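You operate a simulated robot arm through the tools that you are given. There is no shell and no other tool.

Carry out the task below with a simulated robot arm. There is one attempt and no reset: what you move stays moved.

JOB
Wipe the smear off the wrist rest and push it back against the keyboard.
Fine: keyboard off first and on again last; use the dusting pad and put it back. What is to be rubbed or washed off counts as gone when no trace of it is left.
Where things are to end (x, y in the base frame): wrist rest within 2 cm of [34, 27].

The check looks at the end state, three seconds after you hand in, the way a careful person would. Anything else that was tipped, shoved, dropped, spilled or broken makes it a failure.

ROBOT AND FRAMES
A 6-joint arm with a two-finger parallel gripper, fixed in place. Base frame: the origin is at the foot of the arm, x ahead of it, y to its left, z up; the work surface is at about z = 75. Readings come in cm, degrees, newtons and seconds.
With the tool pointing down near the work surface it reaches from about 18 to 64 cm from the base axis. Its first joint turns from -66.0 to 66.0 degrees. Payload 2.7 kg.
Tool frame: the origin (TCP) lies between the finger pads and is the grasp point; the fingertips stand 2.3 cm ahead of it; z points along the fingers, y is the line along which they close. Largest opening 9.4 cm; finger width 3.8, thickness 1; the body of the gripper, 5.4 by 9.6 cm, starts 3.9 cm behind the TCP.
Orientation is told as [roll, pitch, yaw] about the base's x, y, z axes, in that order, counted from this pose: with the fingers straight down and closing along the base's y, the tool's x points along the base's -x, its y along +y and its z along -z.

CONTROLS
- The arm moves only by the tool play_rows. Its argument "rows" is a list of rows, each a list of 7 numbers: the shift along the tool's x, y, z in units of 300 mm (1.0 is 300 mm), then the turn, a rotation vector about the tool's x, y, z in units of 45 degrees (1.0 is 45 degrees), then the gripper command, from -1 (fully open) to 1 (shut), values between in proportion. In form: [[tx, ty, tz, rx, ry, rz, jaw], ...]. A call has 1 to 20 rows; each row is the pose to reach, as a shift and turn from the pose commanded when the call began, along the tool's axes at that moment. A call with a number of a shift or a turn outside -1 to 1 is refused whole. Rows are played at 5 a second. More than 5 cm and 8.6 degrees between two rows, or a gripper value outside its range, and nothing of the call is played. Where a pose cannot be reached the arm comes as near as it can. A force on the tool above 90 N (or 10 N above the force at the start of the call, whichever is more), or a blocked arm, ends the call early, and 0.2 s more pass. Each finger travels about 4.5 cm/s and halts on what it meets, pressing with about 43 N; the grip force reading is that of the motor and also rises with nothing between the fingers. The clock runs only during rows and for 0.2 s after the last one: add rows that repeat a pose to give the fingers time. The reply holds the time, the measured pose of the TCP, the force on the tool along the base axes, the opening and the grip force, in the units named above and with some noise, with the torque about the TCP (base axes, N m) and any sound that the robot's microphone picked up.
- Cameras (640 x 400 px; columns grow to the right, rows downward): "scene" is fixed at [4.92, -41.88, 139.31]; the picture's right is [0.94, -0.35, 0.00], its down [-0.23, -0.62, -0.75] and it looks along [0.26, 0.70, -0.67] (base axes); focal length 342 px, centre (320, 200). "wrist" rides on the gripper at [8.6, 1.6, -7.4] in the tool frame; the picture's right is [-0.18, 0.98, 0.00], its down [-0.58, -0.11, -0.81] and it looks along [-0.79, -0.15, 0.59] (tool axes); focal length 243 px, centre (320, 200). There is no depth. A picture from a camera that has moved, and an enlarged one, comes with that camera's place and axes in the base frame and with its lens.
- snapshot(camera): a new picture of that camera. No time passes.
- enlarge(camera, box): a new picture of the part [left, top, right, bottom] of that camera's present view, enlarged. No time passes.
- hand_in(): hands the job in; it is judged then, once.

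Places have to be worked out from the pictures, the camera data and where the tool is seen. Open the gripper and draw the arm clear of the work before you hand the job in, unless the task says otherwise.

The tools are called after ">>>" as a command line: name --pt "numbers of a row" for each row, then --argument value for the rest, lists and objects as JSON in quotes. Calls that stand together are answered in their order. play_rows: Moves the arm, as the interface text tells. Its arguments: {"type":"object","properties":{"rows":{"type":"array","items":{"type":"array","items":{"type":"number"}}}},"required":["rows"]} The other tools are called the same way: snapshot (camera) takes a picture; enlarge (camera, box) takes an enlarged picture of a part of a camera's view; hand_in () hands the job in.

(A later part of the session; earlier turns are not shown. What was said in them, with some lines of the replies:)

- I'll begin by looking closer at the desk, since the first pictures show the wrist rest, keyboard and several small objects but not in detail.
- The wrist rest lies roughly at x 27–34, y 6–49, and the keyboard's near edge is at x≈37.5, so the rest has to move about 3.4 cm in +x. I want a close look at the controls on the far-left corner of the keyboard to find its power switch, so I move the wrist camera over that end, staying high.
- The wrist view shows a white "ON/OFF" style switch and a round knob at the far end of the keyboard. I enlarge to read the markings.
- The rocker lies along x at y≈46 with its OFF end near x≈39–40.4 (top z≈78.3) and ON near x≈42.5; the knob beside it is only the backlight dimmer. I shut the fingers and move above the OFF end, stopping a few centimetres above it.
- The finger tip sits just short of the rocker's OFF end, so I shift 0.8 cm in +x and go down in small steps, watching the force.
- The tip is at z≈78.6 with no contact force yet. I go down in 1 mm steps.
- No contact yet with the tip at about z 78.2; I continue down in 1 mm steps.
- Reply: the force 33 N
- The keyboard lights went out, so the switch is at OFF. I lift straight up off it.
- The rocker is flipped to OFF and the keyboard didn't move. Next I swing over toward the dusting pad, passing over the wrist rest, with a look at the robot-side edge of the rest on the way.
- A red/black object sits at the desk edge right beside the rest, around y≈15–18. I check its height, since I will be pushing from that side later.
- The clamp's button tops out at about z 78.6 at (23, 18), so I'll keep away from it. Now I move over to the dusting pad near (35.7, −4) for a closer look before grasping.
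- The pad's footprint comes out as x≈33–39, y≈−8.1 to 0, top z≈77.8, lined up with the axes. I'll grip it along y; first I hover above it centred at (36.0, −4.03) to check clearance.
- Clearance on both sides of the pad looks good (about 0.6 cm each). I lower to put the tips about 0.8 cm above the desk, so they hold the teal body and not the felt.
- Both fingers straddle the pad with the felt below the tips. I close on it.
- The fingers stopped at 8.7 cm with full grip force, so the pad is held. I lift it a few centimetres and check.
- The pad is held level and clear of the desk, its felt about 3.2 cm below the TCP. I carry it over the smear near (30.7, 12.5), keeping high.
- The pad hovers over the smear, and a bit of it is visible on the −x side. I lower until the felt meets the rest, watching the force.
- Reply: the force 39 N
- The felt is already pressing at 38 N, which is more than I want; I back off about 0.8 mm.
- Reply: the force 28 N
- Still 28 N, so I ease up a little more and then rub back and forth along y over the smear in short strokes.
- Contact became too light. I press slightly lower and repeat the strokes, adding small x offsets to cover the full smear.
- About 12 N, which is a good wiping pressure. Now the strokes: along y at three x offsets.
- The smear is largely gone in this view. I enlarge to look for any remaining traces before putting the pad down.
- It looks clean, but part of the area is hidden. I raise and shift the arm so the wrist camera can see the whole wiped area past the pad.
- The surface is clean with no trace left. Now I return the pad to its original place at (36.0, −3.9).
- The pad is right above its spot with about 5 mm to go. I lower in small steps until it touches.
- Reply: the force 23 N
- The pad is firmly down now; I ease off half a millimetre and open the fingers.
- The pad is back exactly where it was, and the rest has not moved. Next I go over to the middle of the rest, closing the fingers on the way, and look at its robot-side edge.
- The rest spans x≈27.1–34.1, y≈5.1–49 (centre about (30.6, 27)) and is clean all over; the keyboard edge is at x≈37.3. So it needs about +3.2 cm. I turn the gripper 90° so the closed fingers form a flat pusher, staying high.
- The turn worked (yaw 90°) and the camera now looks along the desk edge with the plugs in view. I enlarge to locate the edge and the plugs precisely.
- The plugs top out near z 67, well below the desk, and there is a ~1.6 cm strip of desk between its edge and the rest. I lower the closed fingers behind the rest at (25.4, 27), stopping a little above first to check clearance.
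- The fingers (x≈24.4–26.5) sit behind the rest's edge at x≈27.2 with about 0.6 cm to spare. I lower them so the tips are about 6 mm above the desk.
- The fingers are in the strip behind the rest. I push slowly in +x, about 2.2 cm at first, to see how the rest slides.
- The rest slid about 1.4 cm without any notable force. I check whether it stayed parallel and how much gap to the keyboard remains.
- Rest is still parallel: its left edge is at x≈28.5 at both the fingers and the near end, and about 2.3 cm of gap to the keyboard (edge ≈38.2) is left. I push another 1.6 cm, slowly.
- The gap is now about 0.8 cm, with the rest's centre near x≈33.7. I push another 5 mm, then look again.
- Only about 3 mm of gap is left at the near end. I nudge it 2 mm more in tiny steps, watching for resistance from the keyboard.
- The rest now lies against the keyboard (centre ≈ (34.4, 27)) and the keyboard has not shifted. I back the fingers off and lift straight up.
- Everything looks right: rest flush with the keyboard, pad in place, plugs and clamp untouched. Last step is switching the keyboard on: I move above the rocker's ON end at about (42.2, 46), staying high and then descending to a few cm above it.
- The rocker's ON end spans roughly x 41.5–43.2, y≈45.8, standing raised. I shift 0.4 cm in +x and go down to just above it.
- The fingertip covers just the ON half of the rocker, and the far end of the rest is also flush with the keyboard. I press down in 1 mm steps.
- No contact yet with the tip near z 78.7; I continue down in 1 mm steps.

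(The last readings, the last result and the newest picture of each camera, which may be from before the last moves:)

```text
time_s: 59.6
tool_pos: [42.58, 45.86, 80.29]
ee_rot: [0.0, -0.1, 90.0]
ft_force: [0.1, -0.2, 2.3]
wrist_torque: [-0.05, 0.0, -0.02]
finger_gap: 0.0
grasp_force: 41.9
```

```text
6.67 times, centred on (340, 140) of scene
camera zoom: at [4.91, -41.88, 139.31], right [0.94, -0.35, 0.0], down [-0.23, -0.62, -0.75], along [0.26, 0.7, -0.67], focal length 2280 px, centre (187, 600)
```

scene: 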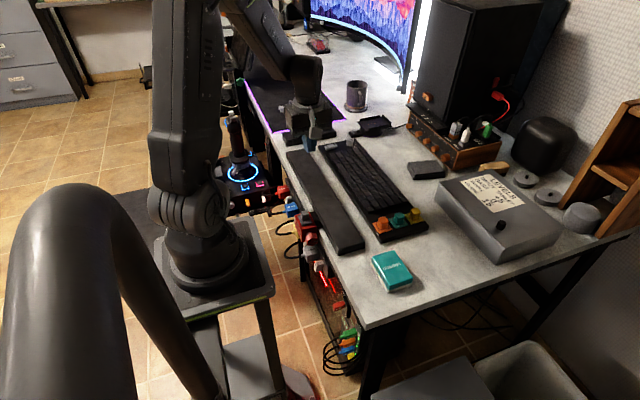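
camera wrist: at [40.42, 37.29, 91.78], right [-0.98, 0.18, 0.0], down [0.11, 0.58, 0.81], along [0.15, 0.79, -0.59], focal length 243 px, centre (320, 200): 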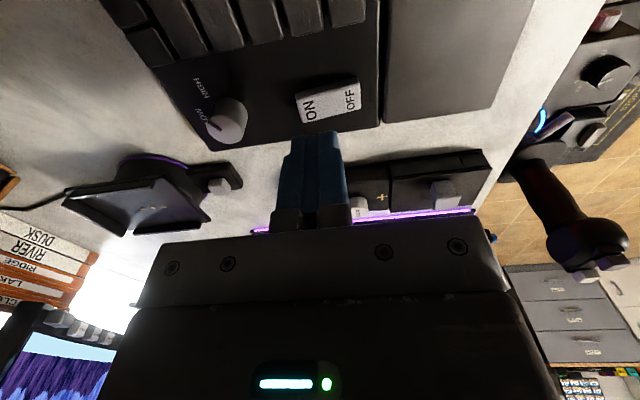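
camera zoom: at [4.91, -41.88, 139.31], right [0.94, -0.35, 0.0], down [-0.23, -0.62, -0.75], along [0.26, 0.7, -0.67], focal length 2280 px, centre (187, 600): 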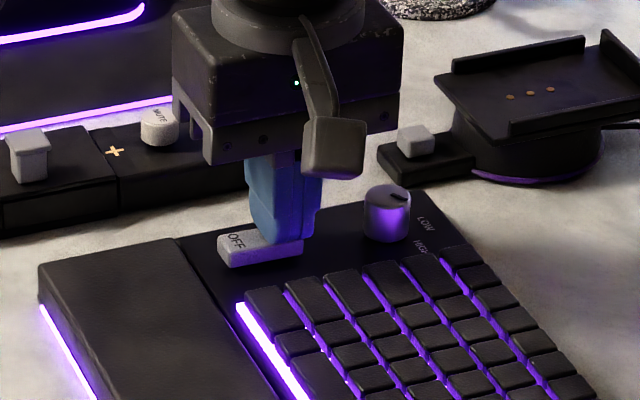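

The keyboard lights came back on. I lift straight off, then move up clear of the work.

>>> play_rows --pt "0 0 -0.03 0 0 0 1" --pt "0 0 -0.12 0 0 0 1" --pt "0 0 -0.25 0 0 0 1" --pt "0 0 -0.4 0 0 0 1" --pt "0 0 -0.55 0 0 0 1" --pt "0 0 -0.7 0 0 0 1" --pt "0 0 -0.7 0 0 0 1"

>>> snapshot --camera "scene"

>>> snapshot --camera "wrist"

```text
time_s: 61.2
tool_pos: [42.54, 45.85, 101.49]
ee_rot: [0.0, 0.0, 89.9]
ft_force: [0.4, 0.3, 0.1]
wrist_torque: [-0.01, -0.01, 0.03]
finger_gap: 0.0
grasp_force: 42.2
```

```text
taken
```

scene: 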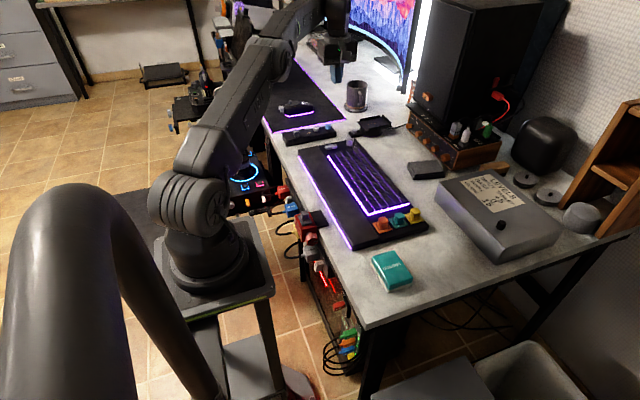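

```text
taken
camera wrist: at [40.85, 37.09, 108.87], right [-0.98, 0.18, 0.0], down [0.11, 0.58, 0.81], along [0.15, 0.79, -0.59], focal length 243 px, centre (320, 200)
```

wrist: 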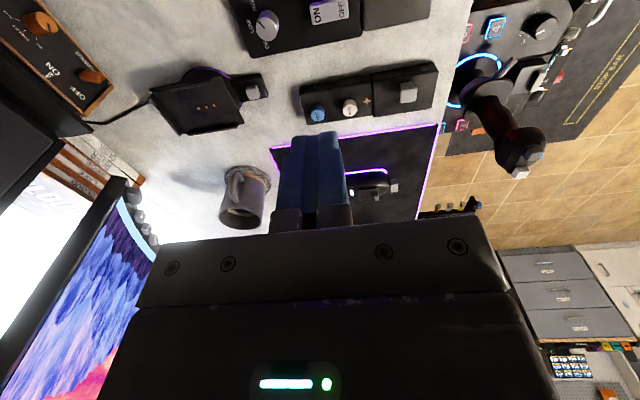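

The keyboard is lit again. I move back over the middle with the gripper open and turn it back, to take a last look at the rest and surroundings.

>>> play_rows --pt "0.11 0.07 0 0 0 0 1" --pt "0.22 0.14 0 0 0 0 1" --pt "0.33 0.21 0 0 0 0 0.5" --pt "0.44 0.28 0 0 0 0 0" --pt "0.55 0.35 0 0 0 0 -0.5" --pt "0.64 0.42 0 0 0 0 -1" --pt "0.73 0.483 0 0 0 0 -1" --pt "0.73 0.483 0 0 0 0 -1"

>>> play_rows --pt "0 0 0 0 0 0.17 -1" --pt "0 0 0 0 0 0.34 -1" --pt "0 0 0 0 0 0.51 -1" --pt "0 0 0 0 0 0.68 -1" --pt "0 0 0 0 0 0.84 -1" --pt "0 0 0 0 0 1 -1" --pt "0 0 0 0 0 1 -1"

>>> play_rows --pt "0 0 0 0 0 0.17 -1" --pt "0 0 0 0 0 0.34 -1" --pt "0 0 0 0 0 0.51 -1" --pt "0 0 0 0 0 0.68 -1" --pt "0 0 0 0 0 0.84 -1" --pt "0 0 0 0 0 1 -1" --pt "0 0 0 0 0 1 -1"

>>> snapshot --camera "wrist"

>>> enlarge --camera "scene" --box '[270, 120, 430, 300]'

>>> enlarge --camera "wrist" --box '[120, 0, 420, 150]'

```text
time_s: 63.0
tool_pos: [28.03, 23.91, 101.42]
ee_rot: [0.0, -0.1, 89.9]
ft_force: [0.0, 0.7, -0.1]
wrist_torque: [-0.02, 0.0, -0.03]
finger_gap: 9.4
grasp_force: 0.0
```

```text
time_s: 64.6
tool_pos: [28.06, 23.92, 101.36]
ee_rot: [0.1, 0.0, 45.0]
ft_force: [-0.4, 0.3, 0.3]
wrist_torque: [-0.01, 0.01, 0.03]
finger_gap: 9.41
grasp_force: 0.1
```

```text
time_s: 66.2
tool_pos: [28.1, 23.97, 101.37]
ee_rot: [-0.1, -0.1, -0.1]
ft_force: [-0.4, 0.8, 0.1]
wrist_torque: [-0.03, -0.02, -0.02]
finger_gap: 9.41
grasp_force: 0.0
```

```text
taken
camera wrist: at [19.39, 25.57, 108.79], right [0.19, 0.98, 0.0], down [0.58, -0.11, 0.81], along [0.79, -0.15, -0.59], focal length 243 px, centre (320, 200)
```

wrist: 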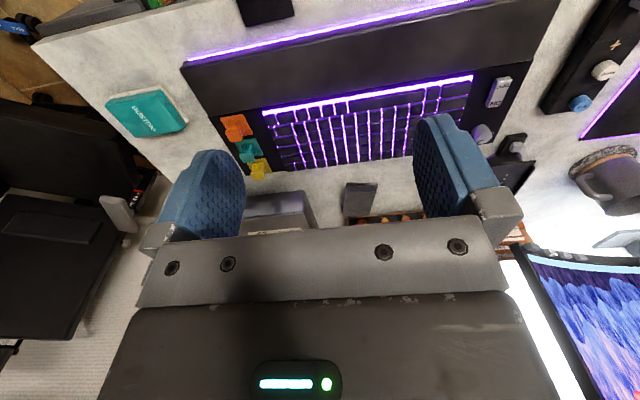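

```text
2.22 times, centred on (350, 210) of scene
camera zoom: at [4.92, -41.88, 139.31], right [0.94, -0.35, 0.0], down [-0.23, -0.62, -0.75], along [0.26, 0.7, -0.67], focal length 760 px, centre (253, 178)
```

zoom: 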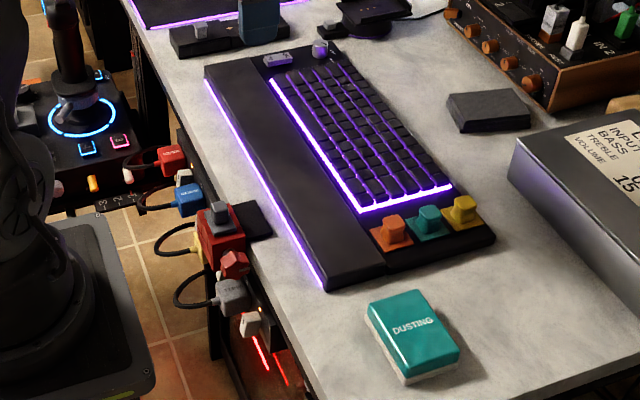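

```text
2.13 times, centred on (270, 75) of wrist
camera zoom: at [19.39, 25.57, 108.79], right [0.19, 0.98, 0.0], down [0.58, -0.11, 0.81], along [0.79, -0.15, -0.59], focal length 518 px, centre (427, 467)
```

zoom: 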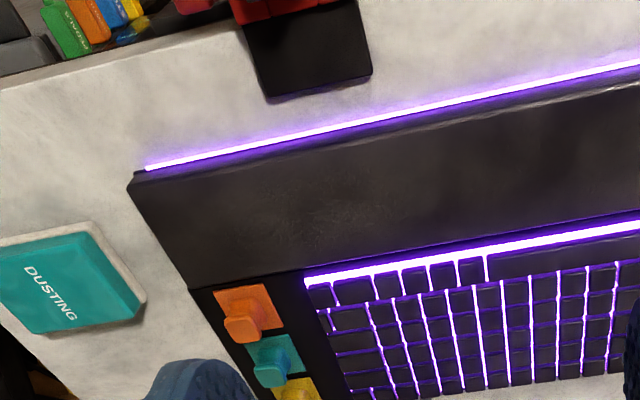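

Everything is in place, but I notice a faint texture on the rest around (34, 17). I enlarge to make sure no trace of the smear remains.

>>> enlarge --camera "wrist" --box '[190, 40, 330, 130]'

>>> enlarge --camera "wrist" --box '[245, 70, 305, 110]'

>>> enlarge --camera "scene" --box '[320, 180, 390, 250]'

>>> enlarge --camera "wrist" --box '[330, 0, 570, 100]'

```text
4.44 times, centred on (260, 85) of wrist
camera zoom: at [19.39, 25.57, 108.79], right [0.19, 0.98, 0.0], down [0.58, -0.11, 0.81], along [0.79, -0.15, -0.59], focal length 1078 px, centre (587, 711)
```

zoom: 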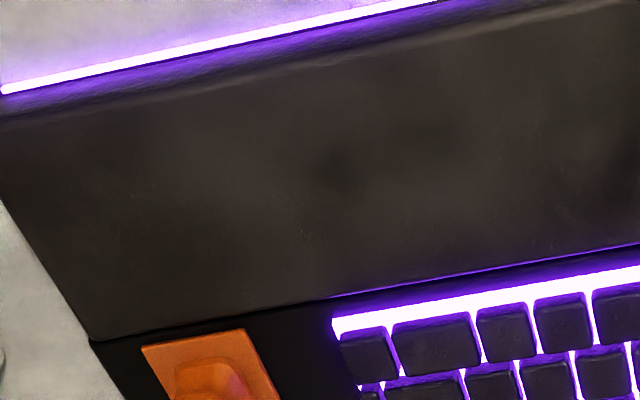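

```text
10.00 times, centred on (275, 90) of wrist
camera zoom: at [19.39, 25.57, 108.79], right [0.19, 0.98, 0.0], down [0.58, -0.11, 0.81], along [0.79, -0.15, -0.59], focal length 2426 px, centre (770, 1300)
```

zoom: 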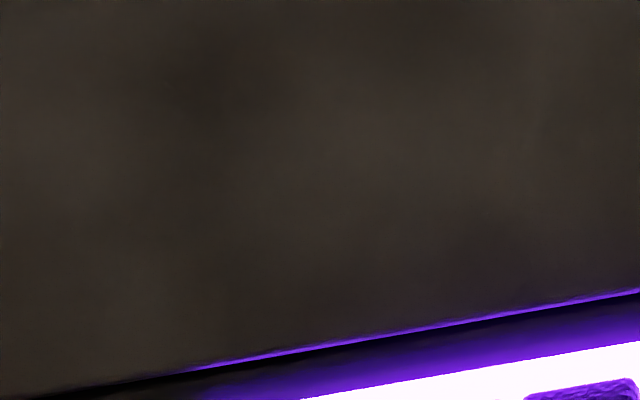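

```text
5.71 times, centred on (355, 215) of scene
camera zoom: at [4.92, -41.88, 139.31], right [0.94, -0.35, 0.0], down [-0.23, -0.62, -0.75], along [0.26, 0.7, -0.67], focal length 1954 px, centre (120, 114)
```

zoom: 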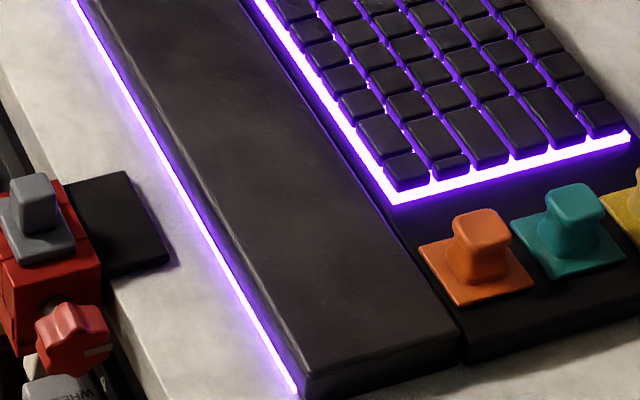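

```text
2.67 times, centred on (450, 50) of wrist
camera zoom: at [19.39, 25.57, 108.79], right [0.19, 0.98, 0.0], down [0.58, -0.11, 0.81], along [0.79, -0.15, -0.59], focal length 647 px, centre (-27, 600)
```

zoom: 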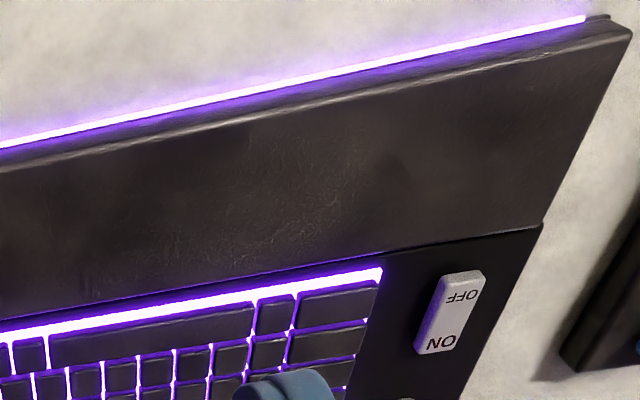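

The surface is clean; that texture is just the leather grain. The rocker shows ON, the keyboard is lit, the pad is in place and the rest is centred at about (34.5, 27). I draw the open gripper back to its starting pose, clear of the work.

>>> play_rows --pt "-0.1 -0.05 -0.15 0 0 0 -1" --pt "-0.22 -0.1 -0.15 0 0 0 -1" --pt "-0.34 -0.16 -0.15 0 0 0 -1" --pt "-0.46 -0.22 -0.15 0 0 0 -1" --pt "-0.59 -0.28 -0.15 0 0 0 -1" --pt "-0.59 -0.28 -0.15 0 0 0 -1" --pt "-0.59 -0.28 -0.15 0 0 0 -1"

>>> snapshot --camera "scene"

```text
refused: row 1 steps farther than a row can; nothing moved
```

```text
taken
```

scene: 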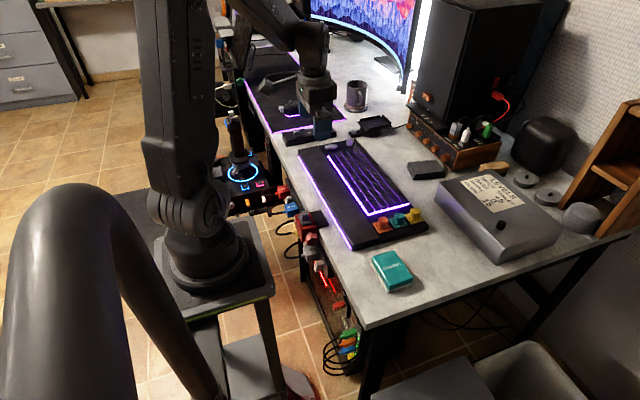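

The first step was too long, so nothing moved. I repeat the retreat with shorter steps.

>>> play_rows --pt "-0.08 -0.04 -0.06 0 0 0 -1" --pt "-0.18 -0.08 -0.12 0 0 0 -1" --pt "-0.29 -0.13 -0.15 0 0 0 -1" --pt "-0.4 -0.18 -0.15 0 0 0 -1" --pt "-0.5 -0.23 -0.15 0 0 0 -1" --pt "-0.59 -0.28 -0.15 0 0 0 -1" --pt "-0.59 -0.28 -0.15 0 0 0 -1"

>>> snapshot --camera "scene"

>>> enlarge --camera "scene" --box '[270, 110, 430, 300]'

```text
time_s: 67.8
tool_pos: [45.83, 15.61, 105.83]
ee_rot: [-0.1, 0.0, 0.0]
ft_force: [-0.3, 0.2, -0.5]
wrist_torque: [-0.01, 0.0, -0.01]
finger_gap: 9.42
grasp_force: 0.0
```

```text
taken
```

scene: 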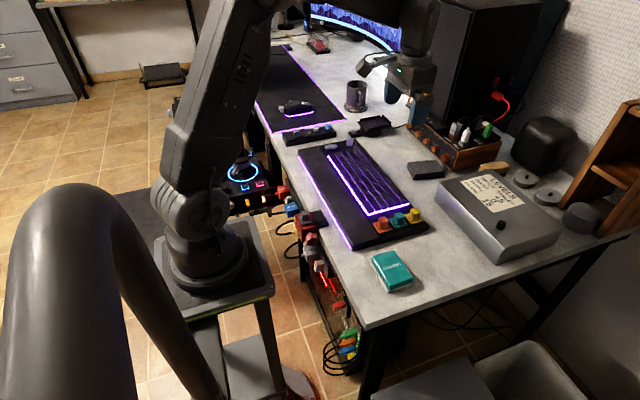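

```text
2.11 times, centred on (350, 205) of scene
camera zoom: at [4.92, -41.88, 139.31], right [0.94, -0.35, 0.0], down [-0.23, -0.62, -0.75], along [0.26, 0.7, -0.67], focal length 720 px, centre (257, 190)
```

zoom: 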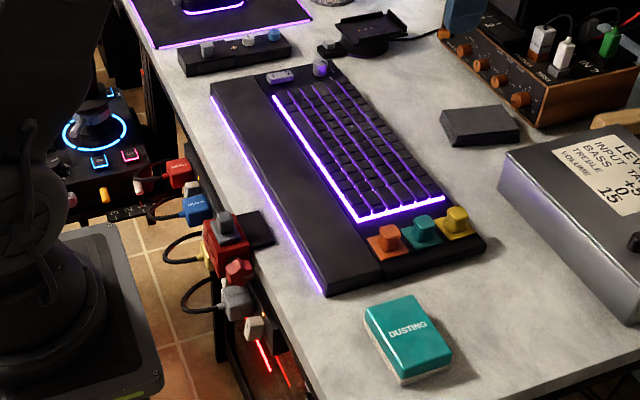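

The arm is clear with the gripper open. The rest is clean and against the keyboard, the keyboard is on, the pad is back in its place, and nothing else has moved. I hand the job in.

>>> hand_in

```text
The job is handed in.
```

The wrist rest is wiped clean and pushed back against the keyboard, and I've handed the job in. I haven't seen the check's result.

- **Wrist rest:** it is centred at about [34.5, 27], roughly half a centimetre from the target. Close-up pictures from both cameras show no trace of the smear.
- **Keyboard:** I switched it off before wiping and on again at the end. Its lights are back, and it did not shift when the rest came up against it.
- **Dusting pad:** it is back where it started.
- **Everything else:** nothing else appears to have moved in the final pictures. The arm is clear of the desk with the gripper open.
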